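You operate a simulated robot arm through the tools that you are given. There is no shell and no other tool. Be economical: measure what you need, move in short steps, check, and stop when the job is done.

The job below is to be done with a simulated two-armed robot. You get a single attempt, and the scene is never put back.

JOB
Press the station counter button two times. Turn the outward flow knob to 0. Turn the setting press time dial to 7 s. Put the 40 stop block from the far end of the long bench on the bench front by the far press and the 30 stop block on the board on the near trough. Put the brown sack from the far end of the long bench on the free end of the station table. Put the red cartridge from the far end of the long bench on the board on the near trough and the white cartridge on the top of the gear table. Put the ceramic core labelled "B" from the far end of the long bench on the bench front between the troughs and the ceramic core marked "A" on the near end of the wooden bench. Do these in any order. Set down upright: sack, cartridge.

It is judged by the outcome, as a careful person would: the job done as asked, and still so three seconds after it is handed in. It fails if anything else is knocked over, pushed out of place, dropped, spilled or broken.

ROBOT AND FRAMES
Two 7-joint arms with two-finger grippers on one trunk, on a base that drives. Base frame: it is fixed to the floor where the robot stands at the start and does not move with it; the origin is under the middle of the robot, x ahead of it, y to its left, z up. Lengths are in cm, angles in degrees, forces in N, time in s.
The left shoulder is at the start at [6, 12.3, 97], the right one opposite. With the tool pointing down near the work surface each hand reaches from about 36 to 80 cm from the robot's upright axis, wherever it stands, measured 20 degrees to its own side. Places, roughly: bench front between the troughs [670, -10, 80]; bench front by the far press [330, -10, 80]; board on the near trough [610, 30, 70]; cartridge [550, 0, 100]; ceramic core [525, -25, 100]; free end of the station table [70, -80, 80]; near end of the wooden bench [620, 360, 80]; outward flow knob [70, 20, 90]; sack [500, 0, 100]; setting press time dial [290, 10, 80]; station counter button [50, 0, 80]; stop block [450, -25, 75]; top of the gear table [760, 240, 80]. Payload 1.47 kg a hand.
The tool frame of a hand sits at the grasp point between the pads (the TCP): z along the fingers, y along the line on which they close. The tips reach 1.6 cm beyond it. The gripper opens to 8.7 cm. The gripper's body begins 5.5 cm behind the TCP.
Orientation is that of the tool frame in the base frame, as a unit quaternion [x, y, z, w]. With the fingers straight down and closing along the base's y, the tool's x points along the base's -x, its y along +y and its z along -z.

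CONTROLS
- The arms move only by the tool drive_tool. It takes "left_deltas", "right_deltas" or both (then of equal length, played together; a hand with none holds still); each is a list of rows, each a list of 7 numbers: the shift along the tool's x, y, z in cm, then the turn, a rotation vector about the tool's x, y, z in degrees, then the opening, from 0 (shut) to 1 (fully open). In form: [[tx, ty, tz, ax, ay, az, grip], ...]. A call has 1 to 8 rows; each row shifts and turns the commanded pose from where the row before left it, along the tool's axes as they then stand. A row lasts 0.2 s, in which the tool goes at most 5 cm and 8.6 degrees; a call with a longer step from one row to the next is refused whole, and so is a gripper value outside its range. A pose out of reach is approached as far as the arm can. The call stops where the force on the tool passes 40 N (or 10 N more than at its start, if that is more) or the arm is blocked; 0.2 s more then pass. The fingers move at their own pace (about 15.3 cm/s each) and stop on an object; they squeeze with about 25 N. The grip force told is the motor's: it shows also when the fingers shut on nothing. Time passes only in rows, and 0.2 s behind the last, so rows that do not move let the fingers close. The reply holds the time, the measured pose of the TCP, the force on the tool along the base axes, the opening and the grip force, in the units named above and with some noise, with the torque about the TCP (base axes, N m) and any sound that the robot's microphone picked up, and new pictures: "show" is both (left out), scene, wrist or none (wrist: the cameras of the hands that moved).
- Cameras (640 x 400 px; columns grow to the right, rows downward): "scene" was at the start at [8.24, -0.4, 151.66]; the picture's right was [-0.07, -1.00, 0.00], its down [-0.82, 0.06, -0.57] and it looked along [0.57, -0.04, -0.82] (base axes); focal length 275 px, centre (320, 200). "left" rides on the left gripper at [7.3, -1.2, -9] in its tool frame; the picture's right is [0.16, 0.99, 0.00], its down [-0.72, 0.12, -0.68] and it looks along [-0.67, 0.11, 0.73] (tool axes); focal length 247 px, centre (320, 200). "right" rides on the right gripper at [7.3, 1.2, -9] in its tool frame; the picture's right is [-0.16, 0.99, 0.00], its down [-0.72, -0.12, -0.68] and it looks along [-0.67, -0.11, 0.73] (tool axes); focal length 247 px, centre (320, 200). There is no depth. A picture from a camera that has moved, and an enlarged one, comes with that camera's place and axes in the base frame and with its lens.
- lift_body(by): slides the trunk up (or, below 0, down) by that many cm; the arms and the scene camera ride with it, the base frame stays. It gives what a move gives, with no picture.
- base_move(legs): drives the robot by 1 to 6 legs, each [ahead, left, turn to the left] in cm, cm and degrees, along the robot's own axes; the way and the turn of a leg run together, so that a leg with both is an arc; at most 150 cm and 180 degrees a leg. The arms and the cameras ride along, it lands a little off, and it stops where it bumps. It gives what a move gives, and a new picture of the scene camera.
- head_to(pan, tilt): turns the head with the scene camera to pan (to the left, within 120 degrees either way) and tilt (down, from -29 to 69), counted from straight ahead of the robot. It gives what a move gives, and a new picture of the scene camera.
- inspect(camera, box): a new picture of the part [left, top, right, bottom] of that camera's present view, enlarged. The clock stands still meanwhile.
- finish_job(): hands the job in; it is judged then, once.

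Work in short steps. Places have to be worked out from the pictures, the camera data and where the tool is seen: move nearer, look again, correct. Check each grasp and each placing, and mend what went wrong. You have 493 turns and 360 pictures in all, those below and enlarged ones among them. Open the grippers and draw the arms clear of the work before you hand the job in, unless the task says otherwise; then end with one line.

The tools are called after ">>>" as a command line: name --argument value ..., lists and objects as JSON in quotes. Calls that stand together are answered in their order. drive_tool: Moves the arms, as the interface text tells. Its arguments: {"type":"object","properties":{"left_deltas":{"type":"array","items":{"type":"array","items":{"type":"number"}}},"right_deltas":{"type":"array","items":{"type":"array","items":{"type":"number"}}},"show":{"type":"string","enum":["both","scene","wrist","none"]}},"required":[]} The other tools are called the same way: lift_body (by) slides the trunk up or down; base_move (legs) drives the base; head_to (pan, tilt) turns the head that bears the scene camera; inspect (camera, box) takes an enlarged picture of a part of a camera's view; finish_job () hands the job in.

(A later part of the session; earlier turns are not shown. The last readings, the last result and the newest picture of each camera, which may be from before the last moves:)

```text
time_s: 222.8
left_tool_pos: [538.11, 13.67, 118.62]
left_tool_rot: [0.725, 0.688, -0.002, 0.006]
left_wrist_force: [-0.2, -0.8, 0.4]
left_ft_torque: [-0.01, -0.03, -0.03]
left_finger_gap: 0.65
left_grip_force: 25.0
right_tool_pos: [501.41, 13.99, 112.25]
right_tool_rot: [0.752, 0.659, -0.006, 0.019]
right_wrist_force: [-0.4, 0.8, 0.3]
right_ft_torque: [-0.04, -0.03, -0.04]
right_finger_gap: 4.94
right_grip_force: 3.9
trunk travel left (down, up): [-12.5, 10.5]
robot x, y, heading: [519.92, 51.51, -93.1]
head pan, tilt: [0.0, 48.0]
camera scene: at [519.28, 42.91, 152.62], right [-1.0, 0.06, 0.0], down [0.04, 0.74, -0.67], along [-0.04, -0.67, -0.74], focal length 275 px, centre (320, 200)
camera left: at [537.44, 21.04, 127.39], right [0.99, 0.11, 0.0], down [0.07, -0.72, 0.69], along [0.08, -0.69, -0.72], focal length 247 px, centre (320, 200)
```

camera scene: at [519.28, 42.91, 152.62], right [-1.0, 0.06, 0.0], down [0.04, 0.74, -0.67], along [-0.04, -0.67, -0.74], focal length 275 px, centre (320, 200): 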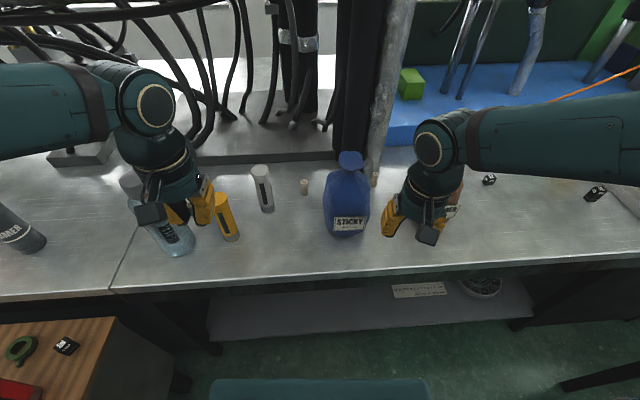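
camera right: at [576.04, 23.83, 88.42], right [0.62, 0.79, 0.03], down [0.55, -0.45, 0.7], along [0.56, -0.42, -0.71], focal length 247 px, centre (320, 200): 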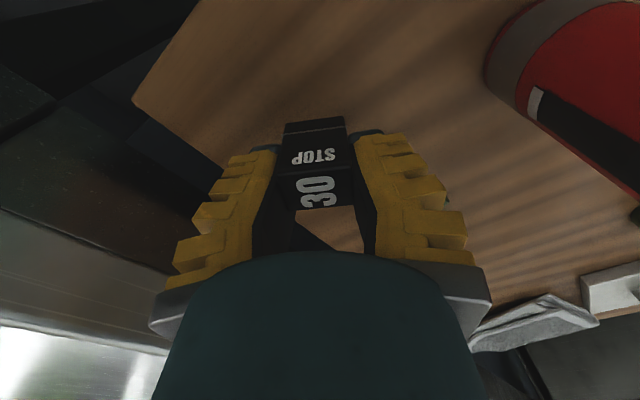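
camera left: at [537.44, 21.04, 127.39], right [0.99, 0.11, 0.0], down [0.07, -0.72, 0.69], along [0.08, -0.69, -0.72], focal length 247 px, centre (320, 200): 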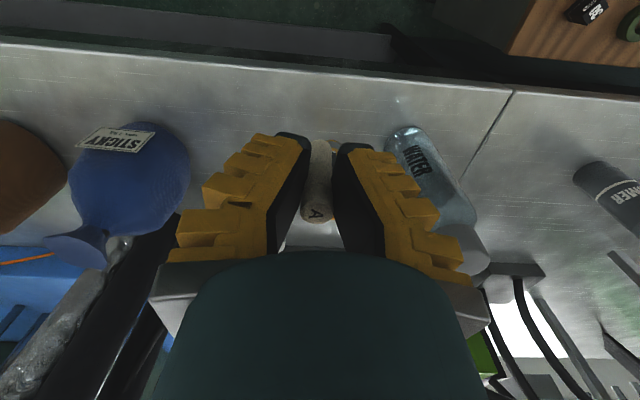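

A is secure. Now the right hand: I raise it above the sack tops, pitch slightly so the wrist stays clear of the pipe column, and go over B.

>>> drive_tool --right_deltas '[[0, 0, -4, 0, -4, 0, 0.5], [0, 0, -4, 0, -4, 0, 0.5], [0, 0, -4, 0, -4, 0, 0.5]]' --show "none"

>>> drive_tool --right_deltas '[[-4.6, 0.1, 1, 0, 0, 0, 0.5], [-4.6, 0.1, 1, 0, 0, 0, 0.5], [-4.6, 0.1, 1, 0, 0, 0, 0.5], [-4.6, 0.1, 1, 0, 0, 0, 0.5], [-4.6, 0.1, 1, 0, 0, 0, 0.5], [-4.6, 0.1, 1, 0, 0, 0, 0.5], [-4.6, 0.1, 1, 0, 0, 0, 0.5]]'

```text
time_s: 223.6
left_tool_pos: [538.11, 13.56, 118.57]
left_tool_rot: [0.725, 0.688, -0.001, 0.006]
left_wrist_force: [-0.3, -0.9, -0.3]
left_ft_torque: [0.01, 0.0, 0.02]
left_finger_gap: 0.65
left_grip_force: 25.0
right_tool_pos: [501.29, 15.45, 124.16]
right_tool_rot: [0.747, 0.654, -0.085, 0.087]
right_wrist_force: [0.8, -0.7, -1.3]
right_ft_torque: [-0.02, 0.01, -0.02]
right_finger_gap: 4.95
right_grip_force: 4.3
trunk travel left (down, up): [-12.5, 10.5]
robot x, y, heading: [519.7, 51.41, -93.5]
head pan, tilt: [0.0, 48.0]
```

```text
time_s: 225.2
left_tool_pos: [538.23, 13.21, 118.44]
left_tool_rot: [0.725, 0.688, 0.0, 0.005]
left_wrist_force: [0.5, -0.7, -0.9]
left_ft_torque: [0.02, 0.03, -0.01]
left_finger_gap: 0.64
left_grip_force: 25.0
right_tool_pos: [497.74, -17.84, 124.88]
right_tool_rot: [0.747, 0.654, -0.083, 0.086]
right_wrist_force: [0.1, -0.1, 0.3]
right_ft_torque: [0.05, -0.01, -0.02]
right_finger_gap: 4.9
right_grip_force: 3.9
trunk travel left (down, up): [-12.5, 10.5]
robot x, y, heading: [519.6, 51.33, -93.3]
head pan, tilt: [0.0, 48.0]
camera scene: at [519.29, 42.45, 152.58], right [-1.0, 0.06, 0.0], down [0.04, 0.74, -0.67], along [-0.04, -0.67, -0.74], focal length 275 px, centre (320, 200)
camera right: at [499.97, -9.02, 131.82], right [0.96, -0.28, 0.06], down [-0.2, -0.52, 0.83], along [-0.2, -0.81, -0.56], focal length 247 px, centre (320, 200)
```

scene: 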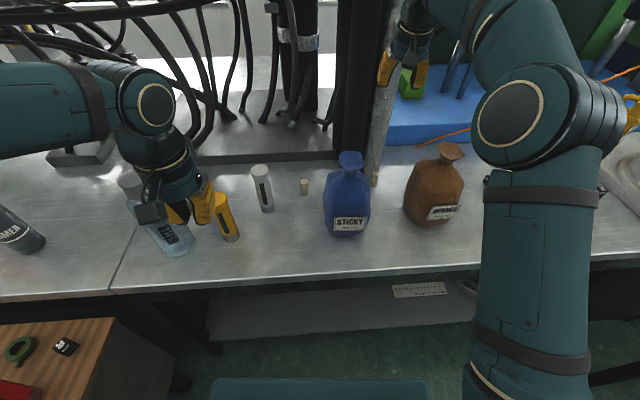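
right: 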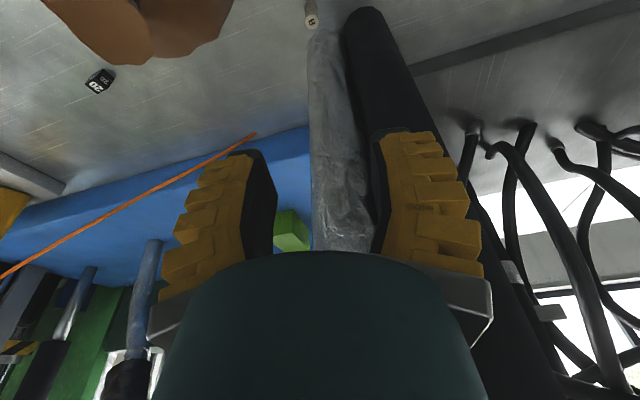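

B is right below, the pipe 10 cm behind. I descend along the tilted tool axis.

>>> drive_tool --right_deltas '[[0.27, -0.07, 4.7, 0, 0, 0, 0.5], [0.27, -0.07, 4.7, 0, 0, 0, 0.5], [0.27, -0.07, 4.7, 0, 0, 0, 0.5], [0.27, -0.07, 4.7, 0, 0, 0, 0.5], [0.27, -0.07, 4.7, 0, 0, 0, 0.5], [0.27, -0.07, 4.3, 0, 0, 0, 0.5]]'

```text
time_s: 226.6
left_tool_pos: [538.05, 13.35, 118.59]
left_tool_rot: [0.726, 0.688, 0.0, 0.005]
left_wrist_force: [0.6, 0.1, -0.3]
left_ft_torque: [0.01, 0.0, 0.02]
left_finger_gap: 0.62
left_grip_force: 24.6
right_tool_pos: [497.3, -22.73, 97.67]
right_tool_rot: [0.747, 0.654, -0.083, 0.087]
right_wrist_force: [-0.2, 0.1, 0.3]
right_ft_torque: [-0.01, -0.02, 0.02]
right_finger_gap: 4.89
right_grip_force: 4.2
trunk travel left (down, up): [-12.5, 10.5]
robot x, y, heading: [519.63, 51.26, -93.5]
head pan, tilt: [0.0, 48.0]
camera scene: at [519.23, 42.59, 152.6], right [-1.0, 0.06, 0.0], down [0.04, 0.74, -0.67], along [-0.04, -0.67, -0.74], focal length 275 px, centre (320, 200)
camera right: at [499.49, -13.84, 104.47], right [0.96, -0.28, 0.06], down [-0.2, -0.52, 0.83], along [-0.2, -0.81, -0.55], focal length 247 px, centre (320, 200)
```

scene: 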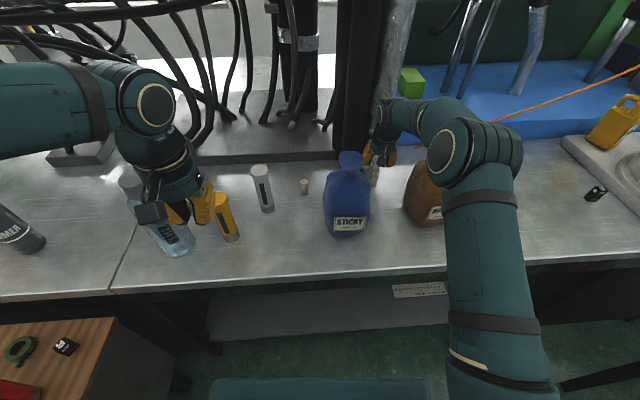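
right: 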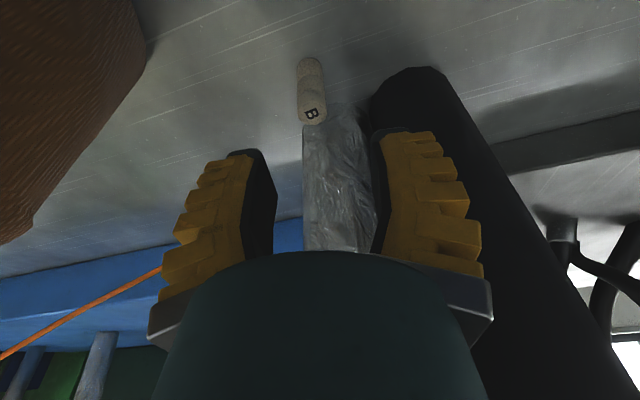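

Core B's top is at [497.1,-23.2]. I correct, descend to its waist and close.

>>> drive_tool --right_deltas '[[0.9, -0.5, 3, 0, 0, 0, 0.5], [0.4, 0, 3, 0, 0, 0, 0.5], [0.35, 0, 2.1, 0, 0, 0, 0.45], [0, 0, 0, 0, 0, 0, 0.2], [0, 0, 0, 0, 0, 0, 0], [0, 0, 0, 0, 0, 0, 0]]' --show "wrist"

```text
time_s: 228.0
left_tool_pos: [538.14, 13.46, 118.62]
left_tool_rot: [0.725, 0.689, -0.002, 0.006]
left_wrist_force: [-0.6, -1.0, -1.9]
left_ft_torque: [0.0, -0.01, 0.0]
left_finger_gap: 0.61
left_grip_force: 25.0
right_tool_pos: [496.84, -23.02, 89.62]
right_tool_rot: [0.747, 0.654, -0.084, 0.087]
right_wrist_force: [0.5, 0.6, 4.6]
right_ft_torque: [-0.04, 0.03, -0.03]
right_finger_gap: 1.21
right_grip_force: 24.7
trunk travel left (down, up): [-12.5, 10.5]
robot x, y, heading: [519.63, 51.5, -93.3]
head pan, tilt: [0.0, 48.0]
camera right: at [499.06, -14.03, 96.57], right [0.96, -0.28, 0.06], down [-0.2, -0.52, 0.83], along [-0.2, -0.81, -0.55], focal length 247 px, centre (320, 200)
```

right: 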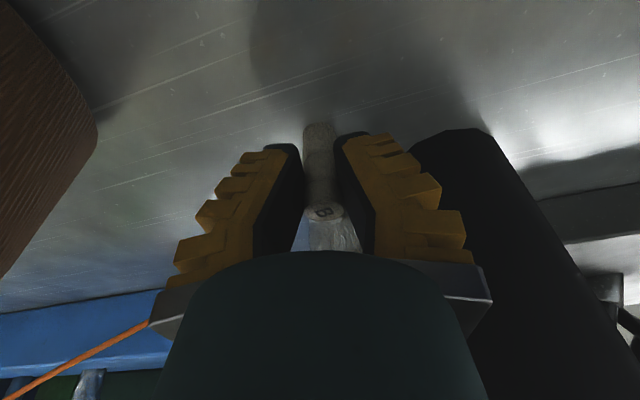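

B gripped. I lift back up the same way and retract over the gap between the sacks.

>>> drive_tool --right_deltas '[[-0.9, 0, -4.4, 0, 0, 0, 0], [-0.4, 0.07, -4.6, 0, 0, 0, 0], [-0.27, 0.07, -4.7, 0, 0, 0, 0], [-0.27, 0.07, -4.7, 0, 0, 0, 0], [-0.27, 0.07, -4.7, 0, 0, 0, 0], [-0.27, 0.07, -4.7, 0, 0, 0, 0], [-0.27, 0.07, -4.7, 0, 0, 0, 0], [-0.27, 0.07, -4.7, 0, 0, 0, 0]]' --show "none"

>>> drive_tool --right_deltas '[[4.6, -0.1, -0.8, 0, 0, 0, 0], [4.6, -0.1, -0.8, 0, 0, 0, 0], [4.6, -0.1, -0.8, 0, 0, 0, 0], [4.6, -0.1, -0.8, 0, 0, 0, 0], [4.6, -0.1, -0.8, 0, 0, 0, 0], [4.6, -0.1, -0.8, 0, 0, 0, 0], [4.6, -0.1, -0.8, 0, 0, 0, 0]]'

```text
time_s: 229.8
left_tool_pos: [538.25, 13.51, 118.59]
left_tool_rot: [0.725, 0.688, -0.001, 0.006]
left_wrist_force: [0.2, -0.2, -0.5]
left_ft_torque: [-0.03, 0.0, 0.01]
left_finger_gap: 0.63
left_grip_force: 24.5
right_tool_pos: [497.3, -17.05, 126.07]
right_tool_rot: [0.747, 0.654, -0.083, 0.087]
right_wrist_force: [0.1, -0.3, -0.1]
right_ft_torque: [0.03, 0.02, -0.04]
right_finger_gap: 1.04
right_grip_force: 25.4
trunk travel left (down, up): [-12.5, 10.5]
robot x, y, heading: [519.69, 51.33, -93.3]
head pan, tilt: [0.0, 48.0]
```

```text
time_s: 231.4
left_tool_pos: [538.16, 13.48, 118.59]
left_tool_rot: [0.725, 0.689, -0.001, 0.007]
left_wrist_force: [0.6, -0.3, -0.3]
left_ft_torque: [-0.02, 0.01, 0.0]
left_finger_gap: 0.62
left_grip_force: 24.8
right_tool_pos: [500.8, 15.75, 123.76]
right_tool_rot: [0.747, 0.654, -0.084, 0.087]
right_wrist_force: [0.4, 0.5, 0.2]
right_ft_torque: [0.0, 0.0, 0.0]
right_finger_gap: 0.98
right_grip_force: 24.8
trunk travel left (down, up): [-12.5, 10.5]
robot x, y, heading: [519.43, 51.43, -93.4]
head pan, tilt: [0.0, 48.0]
camera scene: at [519.25, 42.89, 152.62], right [-1.0, 0.06, 0.0], down [0.04, 0.74, -0.67], along [-0.04, -0.67, -0.74], focal length 275 px, centre (320, 200)
camera right: at [503.03, 24.51, 130.71], right [0.96, -0.28, 0.06], down [-0.2, -0.52, 0.83], along [-0.2, -0.81, -0.55], focal length 247 px, centre (320, 200)
```

scene: 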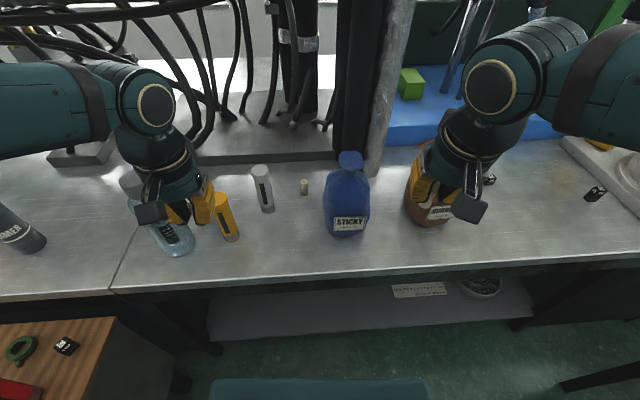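
right: 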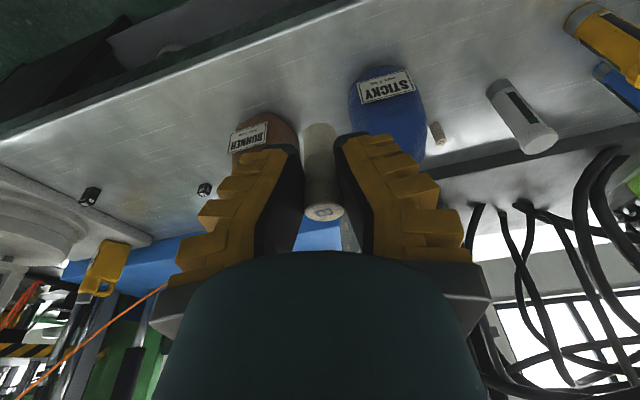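

Both cores are held. I back out to the corridor and slide to x≈670 to look between the troughs.

>>> base_move --legs '[[0, 0, 3.3], [-150, 0, 0], [0, 75, 0], [0, 75, 0]]'

>>> head_to --pan 0 --tilt 32

```text
time_s: 242.6
left_tool_pos: [577.94, 160.74, 118.6]
left_tool_rot: [0.687, 0.727, 0.0, 0.007]
left_wrist_force: [-0.8, 0.5, -0.7]
left_ft_torque: [0.01, -0.04, 0.03]
left_finger_gap: 0.63
left_grip_force: 24.7
right_tool_pos: [540.61, 158.72, 123.79]
right_tool_rot: [0.709, 0.695, -0.078, 0.091]
right_wrist_force: [-0.4, 0.6, -0.7]
right_ft_torque: [-0.01, -0.04, 0.01]
right_finger_gap: 1.0
right_grip_force: 24.9
trunk travel left (down, up): [-12.5, 10.5]
robot x, y, heading: [555.08, 196.91, -86.9]
head pan, tilt: [0.0, 48.0]
stopped in leg 3: the robot was blocked; the commanded pose is now the measured one
camera scene: at [555.86, 187.93, 152.61], right [-1.0, -0.05, 0.0], down [-0.04, 0.74, -0.67], along [0.04, -0.67, -0.74], focal length 275 px, centre (320, 200)
```

scene: 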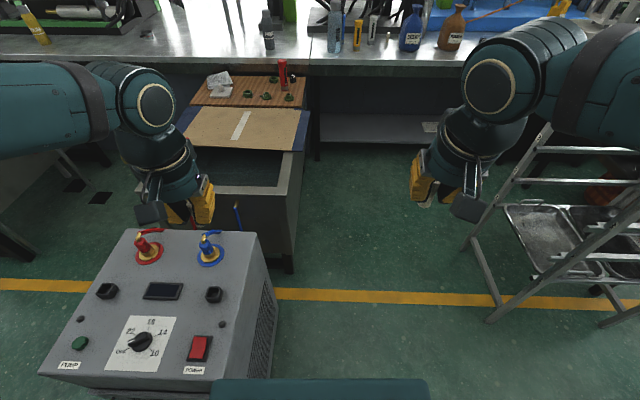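

```text
time_s: 243.4
left_tool_pos: [578.06, 160.72, 118.58]
left_tool_rot: [0.686, 0.728, -0.001, 0.006]
left_wrist_force: [0.0, -0.8, -0.2]
left_ft_torque: [-0.03, -0.01, 0.02]
left_finger_gap: 0.61
left_grip_force: 24.8
right_tool_pos: [540.68, 158.72, 123.71]
right_tool_rot: [0.709, 0.695, -0.078, 0.092]
right_wrist_force: [0.8, 0.0, -1.2]
right_ft_torque: [0.0, -0.01, 0.01]
right_finger_gap: 0.99
right_grip_force: 24.9
trunk travel left (down, up): [-12.5, 10.5]
robot x, y, heading: [554.96, 196.51, -87.2]
head pan, tilt: [0.0, 32.0]
camera scene: at [556.02, 186.79, 154.97], right [-1.0, -0.05, 0.0], down [-0.03, 0.53, -0.85], along [0.04, -0.85, -0.53], focal length 275 px, centre (320, 200)
```

scene: 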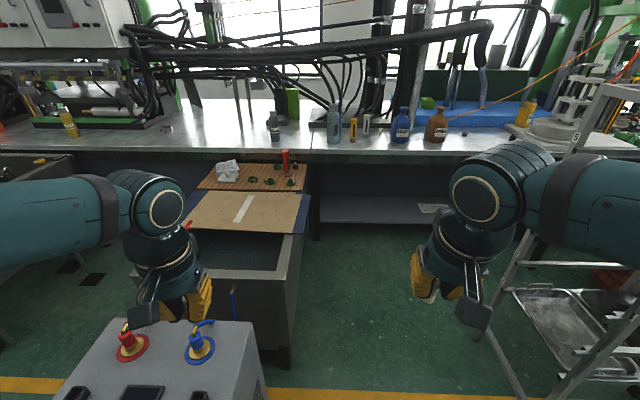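

The base bumped the cooling unit (x 576–620, y 135–176). It looks unmoved; I back up to y≈226 before sliding on.

>>> base_move --legs '[[-30, -4, -3], [0, 120, 0]]'

>>> head_to --pan 0 --tilt 30

```text
time_s: 255.7
left_tool_pos: [688.73, 187.0, 118.57]
left_tool_rot: [0.719, 0.695, -0.001, 0.005]
left_wrist_force: [-1.0, -0.5, -0.8]
left_ft_torque: [-0.01, 0.02, 0.02]
left_finger_gap: 0.61
left_grip_force: 25.5
right_tool_pos: [651.46, 188.42, 123.69]
right_tool_rot: [0.739, 0.662, -0.082, 0.088]
right_wrist_force: [-0.1, -0.4, -0.3]
right_ft_torque: [0.03, 0.01, 0.0]
right_finger_gap: 1.03
right_grip_force: 24.9
trunk travel left (down, up): [-12.5, 10.5]
robot x, y, heading: [669.4, 224.53, -92.2]
head pan, tilt: [0.0, 32.0]
camera scene: at [669.3, 214.91, 154.97], right [-1.0, 0.04, 0.0], down [0.02, 0.53, -0.85], along [-0.03, -0.85, -0.53], focal length 275 px, centre (320, 200)
```

scene: 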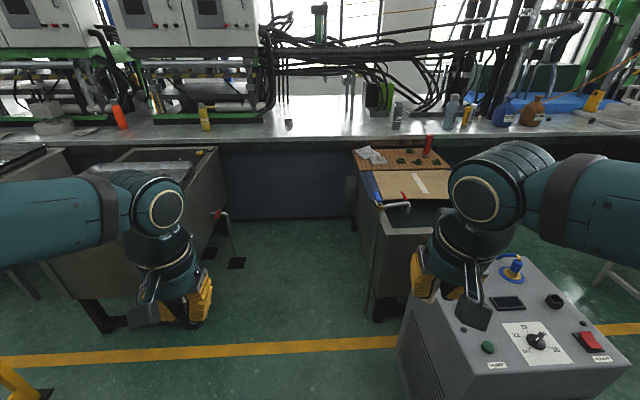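

```text
time_s: 256.4
left_tool_pos: [688.74, 186.99, 118.66]
left_tool_rot: [0.719, 0.695, -0.001, 0.006]
left_wrist_force: [0.4, 0.2, -0.3]
left_ft_torque: [-0.02, 0.01, 0.0]
left_finger_gap: 0.66
left_grip_force: 25.3
right_tool_pos: [651.37, 188.34, 123.62]
right_tool_rot: [0.74, 0.662, -0.082, 0.087]
right_wrist_force: [0.4, -0.6, -0.5]
right_ft_torque: [0.01, 0.02, 0.0]
right_finger_gap: 1.02
right_grip_force: 24.7
trunk travel left (down, up): [-12.5, 10.5]
robot x, y, heading: [669.65, 224.48, -92.3]
head pan, tilt: [0.0, 30.0]
camera scene: at [669.29, 214.83, 155.29], right [-1.0, 0.04, 0.0], down [0.02, 0.5, -0.87], along [-0.03, -0.87, -0.5], focal length 275 px, centre (320, 200)
```

scene: 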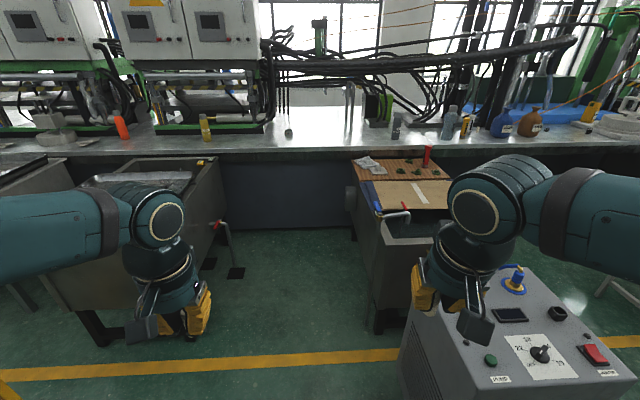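

The gap between the troughs is about x 645–735. I line up at x≈684 and drive in to y≈64.

>>> base_move --legs '[[0, 15, 2.3], [100, 0, 0], [58, 0, 0]]'

>>> head_to --pan 0 --tilt 45

```text
time_s: 266.0
left_tool_pos: [708.06, 28.7, 118.53]
left_tool_rot: [0.701, 0.714, -0.001, 0.005]
left_wrist_force: [-0.4, 0.6, 0.2]
left_ft_torque: [0.01, -0.02, 0.0]
left_finger_gap: 0.63
left_grip_force: 25.1
right_tool_pos: [670.7, 28.15, 123.68]
right_tool_rot: [0.723, 0.681, -0.081, 0.09]
right_wrist_force: [0.0, 0.1, 0.5]
right_ft_torque: [0.0, 0.02, -0.02]
right_finger_gap: 1.01
right_grip_force: 24.7
trunk travel left (down, up): [-12.5, 10.5]
robot x, y, heading: [687.28, 65.69, -89.6]
head pan, tilt: [0.0, 30.0]
camera scene: at [687.18, 55.46, 155.28], right [-1.0, -0.01, 0.0], down [-0.01, 0.5, -0.87], along [0.01, -0.87, -0.5], focal length 275 px, centre (320, 200)
```

scene: 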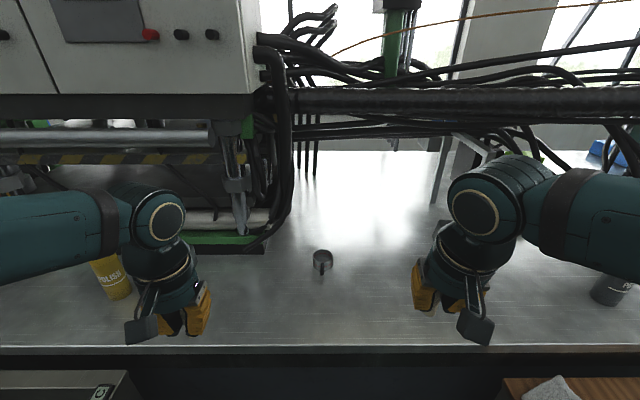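

```text
time_s: 266.8
left_tool_pos: [708.06, 28.73, 118.57]
left_tool_rot: [0.7, 0.714, -0.002, 0.006]
left_wrist_force: [-0.6, 0.3, -0.9]
left_ft_torque: [-0.05, -0.02, 0.0]
left_finger_gap: 0.63
left_grip_force: 24.9
right_tool_pos: [670.67, 28.21, 123.77]
right_tool_rot: [0.723, 0.68, -0.08, 0.089]
right_wrist_force: [0.0, -1.1, 0.2]
right_ft_torque: [-0.02, 0.0, 0.04]
right_finger_gap: 1.01
right_grip_force: 25.3
trunk travel left (down, up): [-12.5, 10.5]
robot x, y, heading: [687.29, 65.22, -89.2]
head pan, tilt: [0.0, 45.0]
camera scene: at [687.17, 56.44, 153.03], right [-1.0, -0.01, 0.0], down [-0.01, 0.71, -0.71], along [0.01, -0.71, -0.71], focal length 275 px, centre (320, 200)
```

scene: 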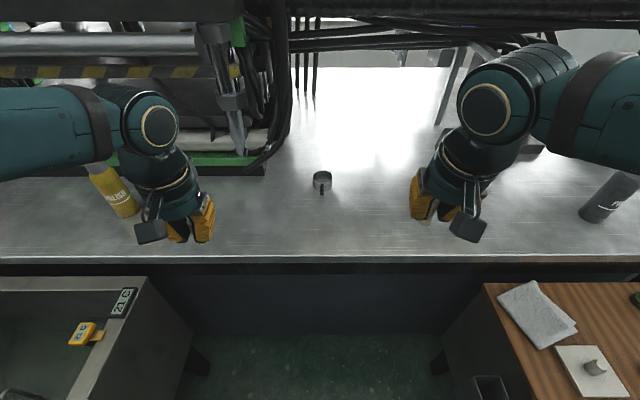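

Spot [671,-5] on the bench front is clear. I take the right hand with B there and down.

>>> drive_tool --right_deltas '[[-4.6, 0.31, 1.12, 0, 0, 0, 0], [-4.6, 0.31, 1.12, 0, 0, 0, 0], [-4.6, 0.31, 1.12, 0, 0, 0, 0], [-4.6, 0.31, 1.12, 0, 0, 0, 0], [-4.6, 0.31, 1.12, 0, 0, 0, 0], [-4.6, 0.31, 1.12, 0, 0, 0, 0], [-4.6, 0.31, 1.12, 0, 0, 0, 0]]' --show "none"

>>> drive_tool --right_deltas '[[1.1, -0.1, 4.5, 0, 0, 0, 0], [1.1, -0.1, 4.5, 0, 0, 0, 0], [1.1, -0.1, 4.5, 0, 0, 0, 0], [1.1, -0.1, 4.5, 0, 0, 0, 0], [1.1, -0.1, 4.5, 0, 0, 0, 0], [1.1, -0.1, 4.5, 0, 0, 0, 0], [0.85, -0.1, 3.5, 0, 0, 0, 0]]'

```text
time_s: 268.4
left_tool_pos: [708.07, 28.59, 118.46]
left_tool_rot: [0.701, 0.713, -0.001, 0.005]
left_wrist_force: [0.6, -1.3, 0.2]
left_ft_torque: [0.06, 0.06, 0.0]
left_finger_gap: 0.63
left_grip_force: 25.0
right_tool_pos: [671.09, -5.73, 123.86]
right_tool_rot: [0.722, 0.681, -0.079, 0.087]
right_wrist_force: [0.3, -0.5, 0.4]
right_ft_torque: [0.03, 0.02, 0.02]
right_finger_gap: 1.02
right_grip_force: 25.0
trunk travel left (down, up): [-12.5, 10.5]
robot x, y, heading: [687.15, 65.36, -89.4]
head pan, tilt: [0.0, 45.0]
```

```text
time_s: 270.0
left_tool_pos: [708.02, 28.68, 118.46]
left_tool_rot: [0.701, 0.713, -0.002, 0.006]
left_wrist_force: [-0.4, -0.2, -1.5]
left_ft_torque: [0.02, 0.05, 0.03]
left_finger_gap: 0.64
left_grip_force: 24.7
right_tool_pos: [670.69, -4.67, 92.45]
right_tool_rot: [0.723, 0.68, -0.08, 0.09]
right_wrist_force: [0.6, 0.1, -0.7]
right_ft_torque: [0.02, -0.01, 0.01]
right_finger_gap: 1.02
right_grip_force: 24.9
trunk travel left (down, up): [-12.5, 10.5]
robot x, y, heading: [686.98, 65.5, -89.4]
head pan, tilt: [0.0, 45.0]
camera scene: at [687.15, 56.37, 153.02], right [-1.0, -0.01, 0.0], down [-0.01, 0.71, -0.71], along [0.01, -0.71, -0.71], focal length 275 px, centre (320, 200)
camera right: at [672.32, 4.31, 99.36], right [0.98, -0.21, 0.06], down [-0.16, -0.53, 0.83], along [-0.15, -0.82, -0.55], focal length 247 px, centre (320, 200)
```

scene: 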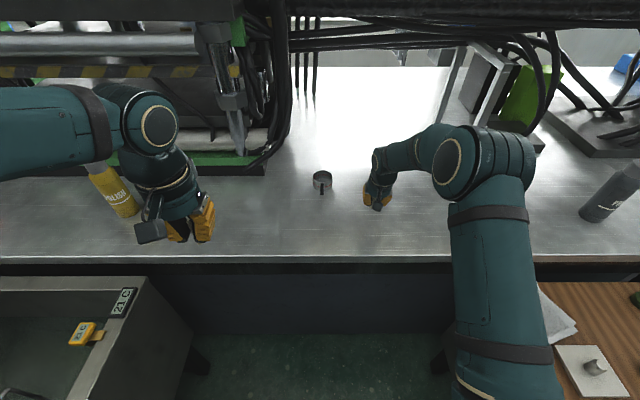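
right: 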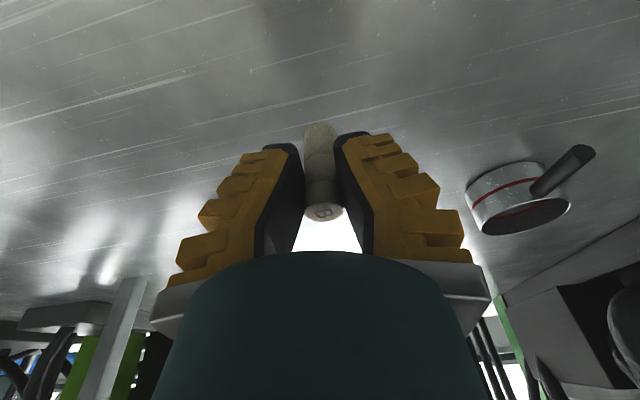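

2.8 cm to go. I lower in small steps.

>>> drive_tool --right_deltas '[[0.35, 0, 1.45, 0, 0, 0, 0], [0.17, 0, 0.7, 0, 0, 0, 0], [0.1, 0, 0.4, 0, 0, 0, 0]]' --show "none"

```text
time_s: 270.8
left_tool_pos: [708.11, 28.75, 118.55]
left_tool_rot: [0.701, 0.713, -0.001, 0.006]
left_wrist_force: [-0.6, 0.1, 0.5]
left_ft_torque: [0.01, 0.01, 0.02]
left_finger_gap: 0.61
left_grip_force: 25.4
right_tool_pos: [670.84, -4.98, 89.79]
right_tool_rot: [0.722, 0.681, -0.081, 0.09]
right_wrist_force: [0.3, 0.1, -0.9]
right_ft_torque: [0.04, 0.01, -0.02]
right_finger_gap: 1.03
right_grip_force: 24.9
trunk travel left (down, up): [-12.5, 10.5]
robot x, y, heading: [687.03, 65.65, -89.2]
head pan, tilt: [0.0, 45.0]
```

>>> drive_tool --right_deltas '[[0.07, 0, 0.3, 0, 0, 0, 0], [0.05, 0, 0.2, 0, 0, 0, 0]]' --show "none"

```text
time_s: 271.4
left_tool_pos: [708.06, 28.93, 118.52]
left_tool_rot: [0.701, 0.713, -0.001, 0.006]
left_wrist_force: [0.8, -0.2, 0.4]
left_ft_torque: [0.02, 0.04, 0.01]
left_finger_gap: 0.64
left_grip_force: 24.3
right_tool_pos: [670.85, -4.97, 89.61]
right_tool_rot: [0.723, 0.68, -0.082, 0.091]
right_wrist_force: [-0.1, 1.0, 9.2]
right_ft_torque: [-0.08, 0.02, 0.02]
right_finger_gap: 1.43
right_grip_force: 24.9
trunk travel left (down, up): [-12.5, 10.5]
robot x, y, heading: [687.2, 65.43, -89.3]
head pan, tilt: [0.0, 45.0]
```

Contact at 9 N. I release gently and lift back.

>>> drive_tool --right_deltas '[[0, 0, 0, 0, 0, 0, 0.25], [0, 0, 0, 0, 0, 0, 0.4], [-0.35, 0, -1.5, 0, 0, 0, 0.4], [-1.1, 0, -4.5, 0, 0, 0, 0.4], [-1.1, 0, -4.5, 0, 0, 0, 0.4], [-1.1, 0, -4.5, 0, 0, 0, 0.4], [-1.1, 0, -4.5, 0, 0, 0, 0.4], [-1.1, 0, -4.5, 0, 0, 0, 0.4]]'

```text
time_s: 273.2
left_tool_pos: [708.22, 28.79, 118.55]
left_tool_rot: [0.701, 0.713, -0.001, 0.006]
left_wrist_force: [-1.3, 1.0, -1.0]
left_ft_torque: [-0.01, 0.0, 0.05]
left_finger_gap: 0.62
left_grip_force: 25.3
right_tool_pos: [670.58, -5.11, 114.23]
right_tool_rot: [0.723, 0.68, -0.08, 0.089]
right_wrist_force: [0.1, -0.3, 1.1]
right_ft_torque: [0.01, -0.02, -0.02]
right_finger_gap: 4.06
right_grip_force: 4.0
trunk travel left (down, up): [-12.5, 10.5]
robot x, y, heading: [687.4, 65.24, -89.3]
head pan, tilt: [0.0, 45.0]
camera scene: at [687.17, 56.52, 153.03], right [-1.0, -0.01, 0.0], down [-0.01, 0.71, -0.71], along [0.01, -0.71, -0.71], focal length 275 px, centre (320, 200)
camera right: at [672.2, 3.9, 121.12], right [0.98, -0.21, 0.06], down [-0.16, -0.53, 0.83], along [-0.14, -0.82, -0.55], focal length 247 px, centre (320, 200)
```

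scene: 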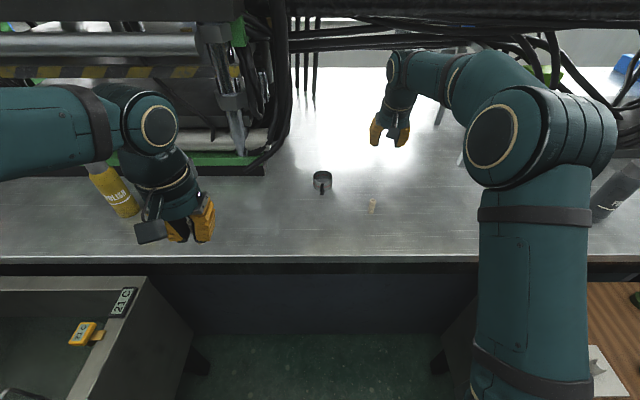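
right: 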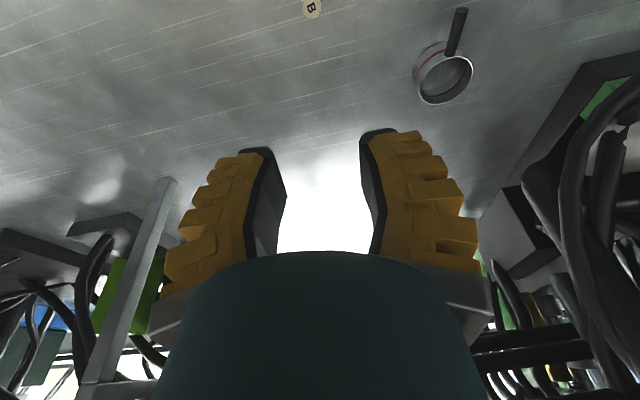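

B stands upright. I retract the right hand, back out and turn around to find the wooden bench.

>>> drive_tool --right_deltas '[[4.6, -0.3, -1.5, 0, 0, 0, 0.4], [4.6, -0.3, -1.5, 0, 0, 0, 0.4], [4.6, -0.3, -1.1, 0, 4, 0, 0.4], [4.6, -0.3, -0.5, 0, 5, 0, 0.4], [4.6, -0.3, 0, 0, 3, 0, 0.4], [4.6, -0.3, 0, 0, 0, 0, 0.4], [4.6, -0.3, 0, 0, 0, 0, 0.4]]' --show "none"

>>> base_move --legs '[[-80, 0, 0], [-80, 0, 0], [0, 0, 90]]'

>>> head_to --pan 60 --tilt 25

>>> head_to --pan 110 --tilt 25

```text
time_s: 274.8
left_tool_pos: [707.91, 28.83, 118.53]
left_tool_rot: [0.701, 0.713, -0.001, 0.006]
left_wrist_force: [-0.5, -0.1, -0.3]
left_ft_torque: [0.01, -0.01, 0.02]
left_finger_gap: 0.61
left_grip_force: 24.8
right_tool_pos: [670.27, 27.84, 113.72]
right_tool_rot: [0.727, 0.686, -0.005, 0.018]
right_wrist_force: [-0.3, 1.1, 0.0]
right_ft_torque: [0.02, 0.0, 0.0]
right_finger_gap: 4.07
right_grip_force: 4.7
trunk travel left (down, up): [-12.5, 10.5]
robot x, y, heading: [686.85, 65.51, -89.5]
head pan, tilt: [0.0, 45.0]
```

```text
time_s: 286.8
left_tool_pos: [722.88, 246.83, 118.55]
left_tool_rot: [0.001, 1.0, 0.004, 0.005]
left_wrist_force: [-0.2, 0.5, -0.1]
left_ft_torque: [-0.01, -0.01, -0.02]
left_finger_gap: 0.61
left_grip_force: 25.0
right_tool_pos: [722.92, 209.17, 113.75]
right_tool_rot: [0.04, 0.999, 0.009, 0.016]
right_wrist_force: [0.6, 0.7, 0.2]
right_ft_torque: [-0.01, 0.0, 0.01]
right_finger_gap: 4.07
right_grip_force: 4.0
trunk travel left (down, up): [-12.5, 10.5]
robot x, y, heading: [685.89, 226.63, -0.3]
head pan, tilt: [0.0, 45.0]
camera scene: at [694.9, 226.57, 153.03], right [-0.01, -1.0, 0.0], down [-0.71, 0.0, -0.71], along [0.71, 0.0, -0.71], focal length 275 px, centre (320, 200)
```

scene: 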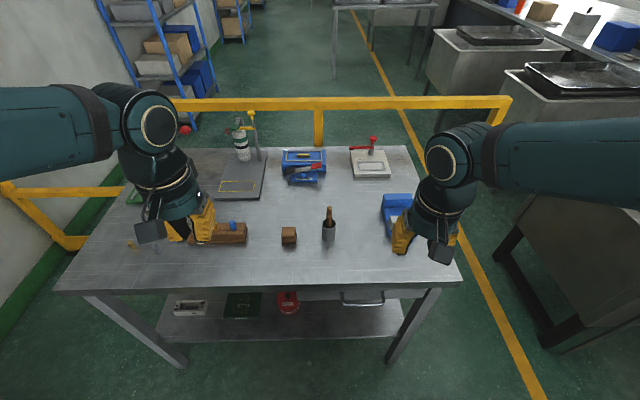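

```text
time_s: 288.1
left_tool_pos: [722.88, 246.89, 118.57]
left_tool_rot: [0.0, 1.0, 0.004, 0.005]
left_wrist_force: [0.1, 0.9, 0.5]
left_ft_torque: [0.02, -0.01, -0.01]
left_finger_gap: 0.6
left_grip_force: 25.4
right_tool_pos: [723.05, 209.16, 113.75]
right_tool_rot: [0.038, 0.999, 0.009, 0.016]
right_wrist_force: [-0.8, -0.3, 0.5]
right_ft_torque: [-0.02, 0.01, 0.01]
right_finger_gap: 4.08
right_grip_force: 4.2
trunk travel left (down, up): [-12.5, 10.5]
robot x, y, heading: [685.66, 226.77, -0.6]
head pan, tilt: [60.0, 25.0]
camera scene: at [691.43, 234.56, 156.08], right [0.86, -0.51, 0.0], down [-0.21, -0.36, -0.91], along [0.46, 0.78, -0.42], focal length 275 px, centre (320, 200)
```

scene: 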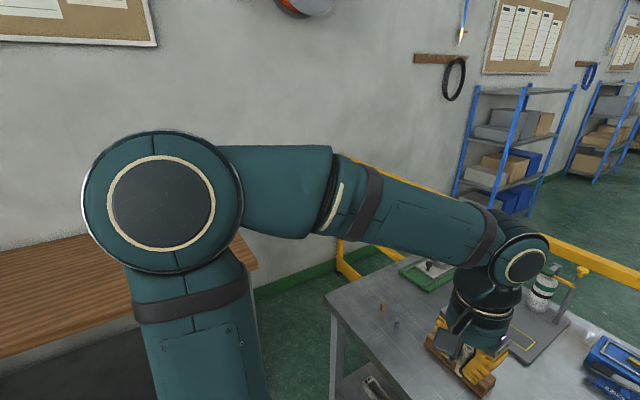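

```text
time_s: 289.3
left_tool_pos: [722.91, 246.88, 118.63]
left_tool_rot: [0.0, 1.0, 0.004, 0.005]
left_wrist_force: [0.0, 0.2, -1.0]
left_ft_torque: [0.0, -0.01, 0.01]
left_finger_gap: 0.62
left_grip_force: 25.1
right_tool_pos: [723.06, 209.21, 113.83]
right_tool_rot: [0.039, 0.999, 0.009, 0.017]
right_wrist_force: [-0.3, -0.2, -0.4]
right_ft_torque: [0.01, 0.02, 0.03]
right_finger_gap: 4.07
right_grip_force: 4.4
trunk travel left (down, up): [-12.5, 10.5]
robot x, y, heading: [685.82, 226.49, -0.6]
head pan, tilt: [110.0, 25.0]
camera scene: at [683.68, 235.29, 156.09], right [0.94, 0.34, 0.0], down [0.14, -0.4, -0.91], along [-0.3, 0.85, -0.42], focal length 275 px, centre (320, 200)
```

scene: 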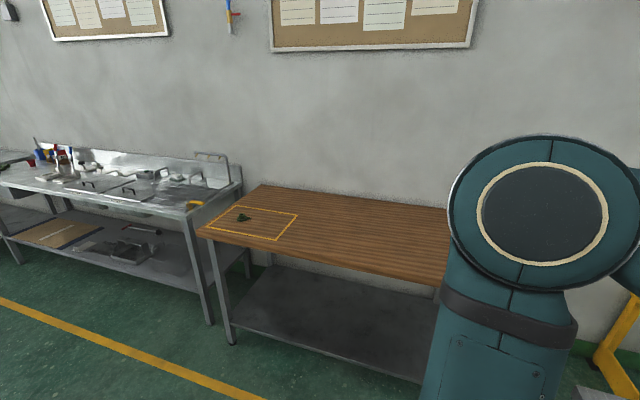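

The wooden bench's marked near end is around [605,350]. I turn to face it and approach.

>>> base_move --legs '[[0, 0, 90.6], [0, 56, 0], [56, 0, 0]]'

>>> head_to --pan 5 --tilt 45

```text
time_s: 301.4
left_tool_pos: [607.68, 317.58, 118.48]
left_tool_rot: [0.711, -0.703, -0.005, -0.001]
left_wrist_force: [0.2, 0.6, -0.8]
left_ft_torque: [-0.03, 0.0, 0.01]
left_finger_gap: 0.59
left_grip_force: 24.8
right_tool_pos: [645.41, 318.39, 113.68]
right_tool_rot: [-0.682, 0.731, 0.018, 0.005]
right_wrist_force: [-0.2, 0.1, 0.9]
right_ft_torque: [-0.03, -0.03, -0.03]
right_finger_gap: 4.06
right_grip_force: 4.3
trunk travel left (down, up): [-12.5, 10.5]
robot x, y, heading: [628.42, 280.47, 90.0]
head pan, tilt: [110.0, 25.0]
camera scene: at [619.84, 278.65, 156.09], right [-0.35, 0.94, 0.0], down [0.4, 0.15, -0.91], along [-0.85, -0.31, -0.42], focal length 275 px, centre (320, 200)
```

scene: 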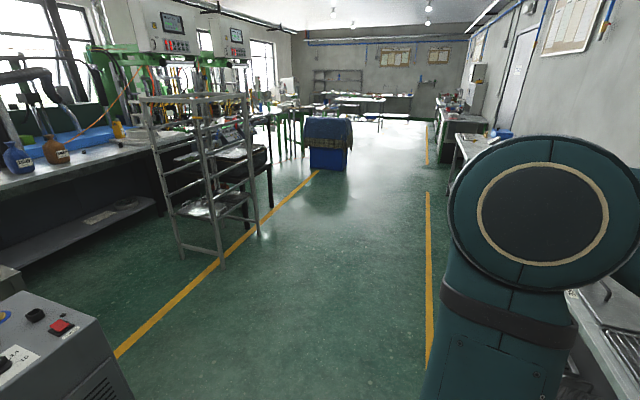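

```text
time_s: 303.2
left_tool_pos: [607.56, 317.64, 118.48]
left_tool_rot: [0.711, -0.703, -0.006, -0.002]
left_wrist_force: [0.3, 1.2, -0.9]
left_ft_torque: [0.0, -0.02, 0.01]
left_finger_gap: 0.62
left_grip_force: 25.3
right_tool_pos: [645.41, 318.31, 113.67]
right_tool_rot: [-0.683, 0.731, 0.017, 0.005]
right_wrist_force: [-0.1, -0.2, 0.1]
right_ft_torque: [-0.01, 0.01, 0.01]
right_finger_gap: 4.05
right_grip_force: 4.5
trunk travel left (down, up): [-12.5, 10.5]
robot x, y, heading: [628.54, 280.76, 90.3]
head pan, tilt: [5.0, 45.0]
camera scene: at [627.73, 289.88, 153.03], right [1.0, 0.09, 0.0], down [0.07, -0.7, -0.71], along [-0.07, 0.7, -0.71], focal length 275 px, centre (320, 200)
```

scene: 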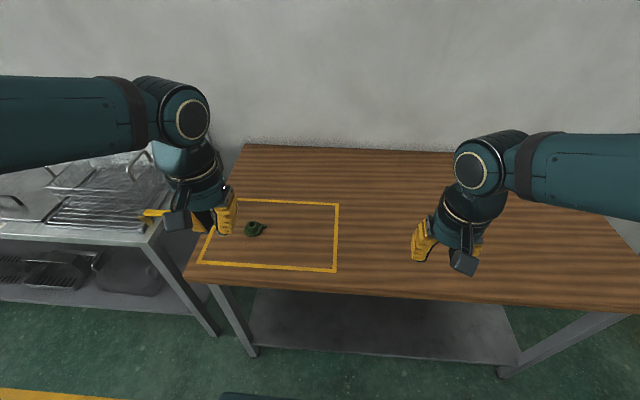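

I choose [616,350], inside the marked near end and away from the green part. I move the left hand over it.

>>> drive_tool --left_deltas '[[-4.6, -1.25, 0, 0, 0, 0, 0], [-4.6, -1.25, 0, 0, 0, 0, 0], [-4.6, -1.25, 0, 0, 0, 0, 0], [-4.6, -1.25, 0, 0, 0, 0, 0], [-4.6, -1.25, 0, 0, 0, 0, 0], [-4.6, -1.25, 0, 0, 0, 0, 0], [-4.6, -1.25, 0, 0, 0, 0, 0]]' --show "none"

>>> drive_tool --left_deltas '[[0, 0, 4.8, 0, 0, 0, 0], [0, 0, 4.8, 0, 0, 0, 0], [0, 0, 4.8, 0, 0, 0, 0], [0, 0, 4.8, 0, 0, 0, 0], [0, 0, 4.8, 0, 0, 0, 0]]'

```text
time_s: 304.8
left_tool_pos: [616.56, 350.33, 118.68]
left_tool_rot: [0.71, -0.704, -0.005, 0.001]
left_wrist_force: [0.5, 1.4, 0.0]
left_ft_torque: [-0.08, 0.04, 0.0]
left_finger_gap: 0.61
left_grip_force: 24.7
right_tool_pos: [645.54, 318.5, 113.6]
right_tool_rot: [-0.683, 0.73, 0.017, 0.003]
right_wrist_force: [-0.2, 1.2, -0.2]
right_ft_torque: [-0.04, 0.03, -0.01]
right_finger_gap: 4.05
right_grip_force: 3.9
trunk travel left (down, up): [-12.5, 10.5]
robot x, y, heading: [628.61, 280.69, 90.4]
head pan, tilt: [5.0, 45.0]
```

```text
time_s: 306.0
left_tool_pos: [615.73, 350.16, 95.03]
left_tool_rot: [0.711, -0.704, -0.005, -0.001]
left_wrist_force: [0.1, 0.7, 0.1]
left_ft_torque: [-0.01, 0.02, -0.02]
left_finger_gap: 0.59
left_grip_force: 24.7
right_tool_pos: [645.45, 318.26, 113.7]
right_tool_rot: [-0.683, 0.73, 0.017, 0.003]
right_wrist_force: [0.5, 0.1, 0.3]
right_ft_torque: [0.01, 0.02, 0.0]
right_finger_gap: 4.08
right_grip_force: 4.7
trunk travel left (down, up): [-12.5, 10.5]
robot x, y, heading: [628.45, 280.65, 90.6]
head pan, tilt: [5.0, 45.0]
camera scene: at [627.74, 289.97, 153.02], right [1.0, 0.09, 0.0], down [0.06, -0.7, -0.71], along [-0.06, 0.7, -0.71], focal length 275 px, centre (320, 200)
camera left: at [617.02, 342.71, 103.83], right [-0.99, -0.17, 0.0], down [-0.12, 0.72, 0.69], along [-0.12, 0.68, -0.73], focal length 247 px, centre (320, 200)
```

scene: 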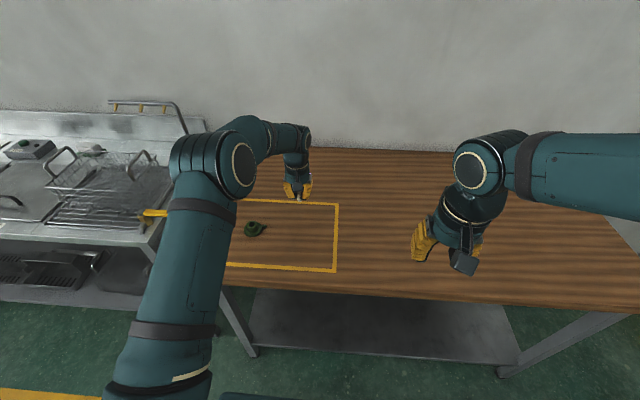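
left: 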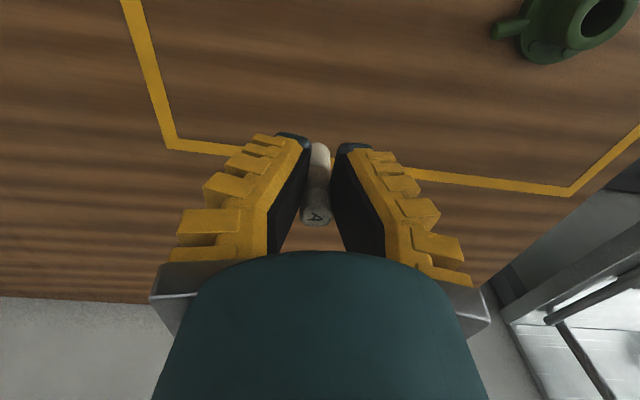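

The landing point is 7 cm inside the marked line. I lower until contact.

>>> drive_tool --left_deltas '[[0, 0, 3, 0, 0, 0, 0], [0, 0, 2.5, 0, 0, 0, 0], [0, 0, 1, 0, 0, 0, 0]]' --show "wrist"

```text
time_s: 306.8
left_tool_pos: [615.86, 350.09, 88.59]
left_tool_rot: [0.711, -0.703, -0.007, -0.001]
left_wrist_force: [-2.1, -5.8, 17.0]
left_ft_torque: [0.15, 0.06, 0.04]
left_finger_gap: 1.59
left_grip_force: 24.6
right_tool_pos: [645.46, 318.11, 113.79]
right_tool_rot: [-0.683, 0.731, 0.018, 0.005]
right_wrist_force: [-0.1, 1.0, -0.6]
right_ft_torque: [-0.03, -0.03, 0.0]
right_finger_gap: 4.05
right_grip_force: 3.5
trunk travel left (down, up): [-12.5, 10.5]
robot x, y, heading: [628.53, 280.66, 90.4]
head pan, tilt: [5.0, 45.0]
camera left: at [617.25, 342.59, 97.48], right [-0.99, -0.17, 0.0], down [-0.12, 0.71, 0.69], along [-0.12, 0.68, -0.72], focal length 247 px, centre (320, 200)
```

left: 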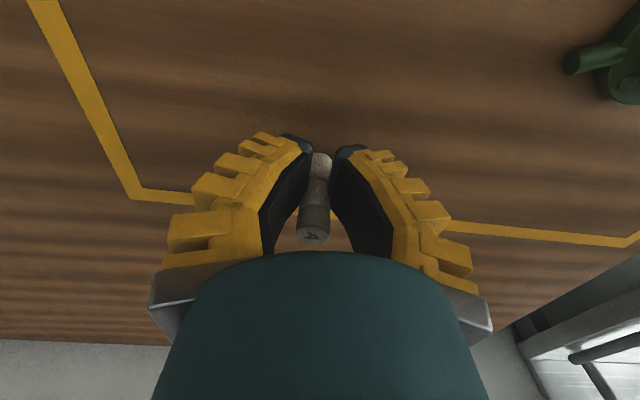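

Contact; the core slid a little in the fingers. I ease up 0.3 cm and open slowly.

>>> drive_tool --left_deltas '[[0, 0, -0.3, 0, 0, 0, 0], [0, 0, 0, 0, 0, 0, 0.2], [0, 0, 0, 0, 0, 0, 0.25], [0, 0, 0, 0, 0, 0, 0.4]]' --show "wrist"

```text
time_s: 307.8
left_tool_pos: [615.73, 350.07, 88.73]
left_tool_rot: [0.711, -0.703, -0.006, -0.001]
left_wrist_force: [-0.8, -0.5, -0.4]
left_ft_torque: [0.01, 0.05, -0.01]
left_finger_gap: 4.09
left_grip_force: 3.8
right_tool_pos: [645.41, 318.22, 113.69]
right_tool_rot: [-0.682, 0.731, 0.017, 0.005]
right_wrist_force: [-0.1, 0.1, -0.2]
right_ft_torque: [0.06, -0.02, -0.01]
right_finger_gap: 4.05
right_grip_force: 4.3
trunk travel left (down, up): [-12.5, 10.5]
robot x, y, heading: [628.29, 280.93, 90.3]
head pan, tilt: [5.0, 45.0]
camera left: at [617.26, 342.68, 97.52], right [-0.99, -0.17, 0.01], down [-0.12, 0.72, 0.69], along [-0.12, 0.68, -0.73], focal length 247 px, centre (320, 200)
```

left: 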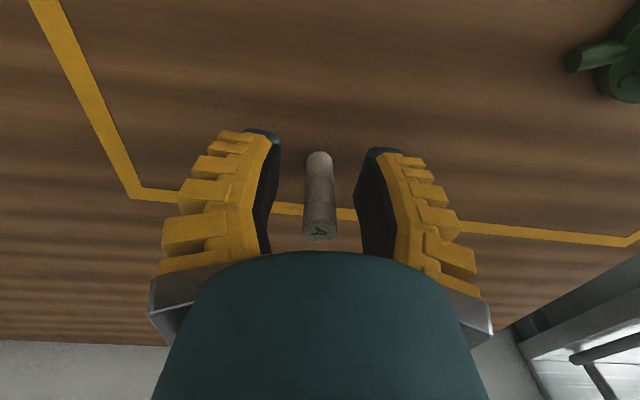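

It appears to stand. I lift straight up and verify.

>>> drive_tool --left_deltas '[[0, 0, -2, 0, 0, 0, 0.4], [0, 0, -4.8, 0, 0, 0, 0.4], [0, 0, -4.8, 0, 0, 0, 0.4], [0, 0, -4.8, 0, 0, 0, 0.4], [0, 0, -4.8, 0, 0, 0, 0.4], [0, 0, -4.8, 0, 0, 0, 0.4]]' --show "none"

>>> drive_tool --left_deltas '[[4.7, 1.2, 0, 0, 0, 0, 0.4], [4.7, 1.2, 0, 0, 0, 0, 0.4], [4.7, 1.2, 0, 0, 0, 0, 0.4], [4.7, 1.2, 0, 0, 0, 0, 0.4], [4.7, 1.2, 0, 0, 0, 0, 0.4], [4.7, 1.2, 0, 0, 0, 0, 0.4], [4.7, 1.2, 0, 0, 0, 0, 0.4]]' --show "none"

>>> inspect --camera "scene" --box '[200, 150, 360, 280]'

```text
time_s: 309.2
left_tool_pos: [616.02, 349.61, 114.55]
left_tool_rot: [0.711, -0.703, -0.007, -0.001]
left_wrist_force: [0.0, -0.4, 1.3]
left_ft_torque: [-0.01, 0.02, -0.03]
left_finger_gap: 4.07
left_grip_force: 4.5
right_tool_pos: [645.46, 318.15, 113.85]
right_tool_rot: [-0.683, 0.73, 0.018, 0.004]
right_wrist_force: [0.2, 0.7, -0.5]
right_ft_torque: [0.02, 0.0, -0.02]
right_finger_gap: 4.08
right_grip_force: 4.6
trunk travel left (down, up): [-12.5, 10.5]
robot x, y, heading: [628.45, 280.77, 90.2]
head pan, tilt: [5.0, 45.0]
```

```text
time_s: 310.8
left_tool_pos: [608.19, 316.51, 114.81]
left_tool_rot: [0.71, -0.704, -0.007, -0.001]
left_wrist_force: [-0.7, -0.4, 0.5]
left_ft_torque: [0.01, 0.02, 0.0]
left_finger_gap: 4.08
left_grip_force: 3.8
right_tool_pos: [645.37, 318.05, 113.81]
right_tool_rot: [-0.682, 0.731, 0.018, 0.005]
right_wrist_force: [-0.3, -1.0, -1.2]
right_ft_torque: [0.05, 0.0, -0.01]
right_finger_gap: 4.06
right_grip_force: 4.4
trunk travel left (down, up): [-12.5, 10.5]
robot x, y, heading: [628.42, 280.99, 90.4]
head pan, tilt: [5.0, 45.0]
```

```text
3.08 times, centred on (280, 215) of scene
camera zoom: at [627.7, 289.69, 153.04], right [1.0, 0.09, 0.0], down [0.06, -0.7, -0.71], along [-0.06, 0.71, -0.71], focal length 845 px, centre (443, 154)
```

zoom: 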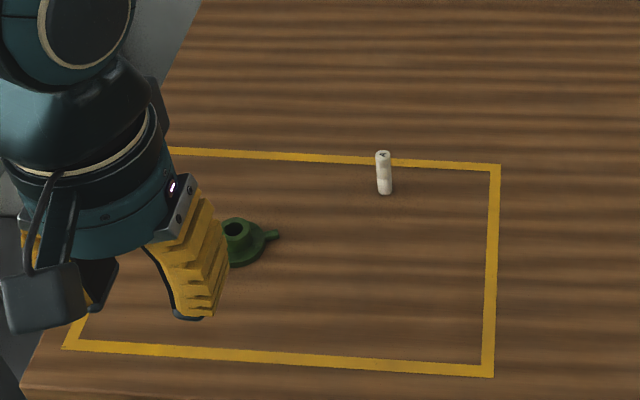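

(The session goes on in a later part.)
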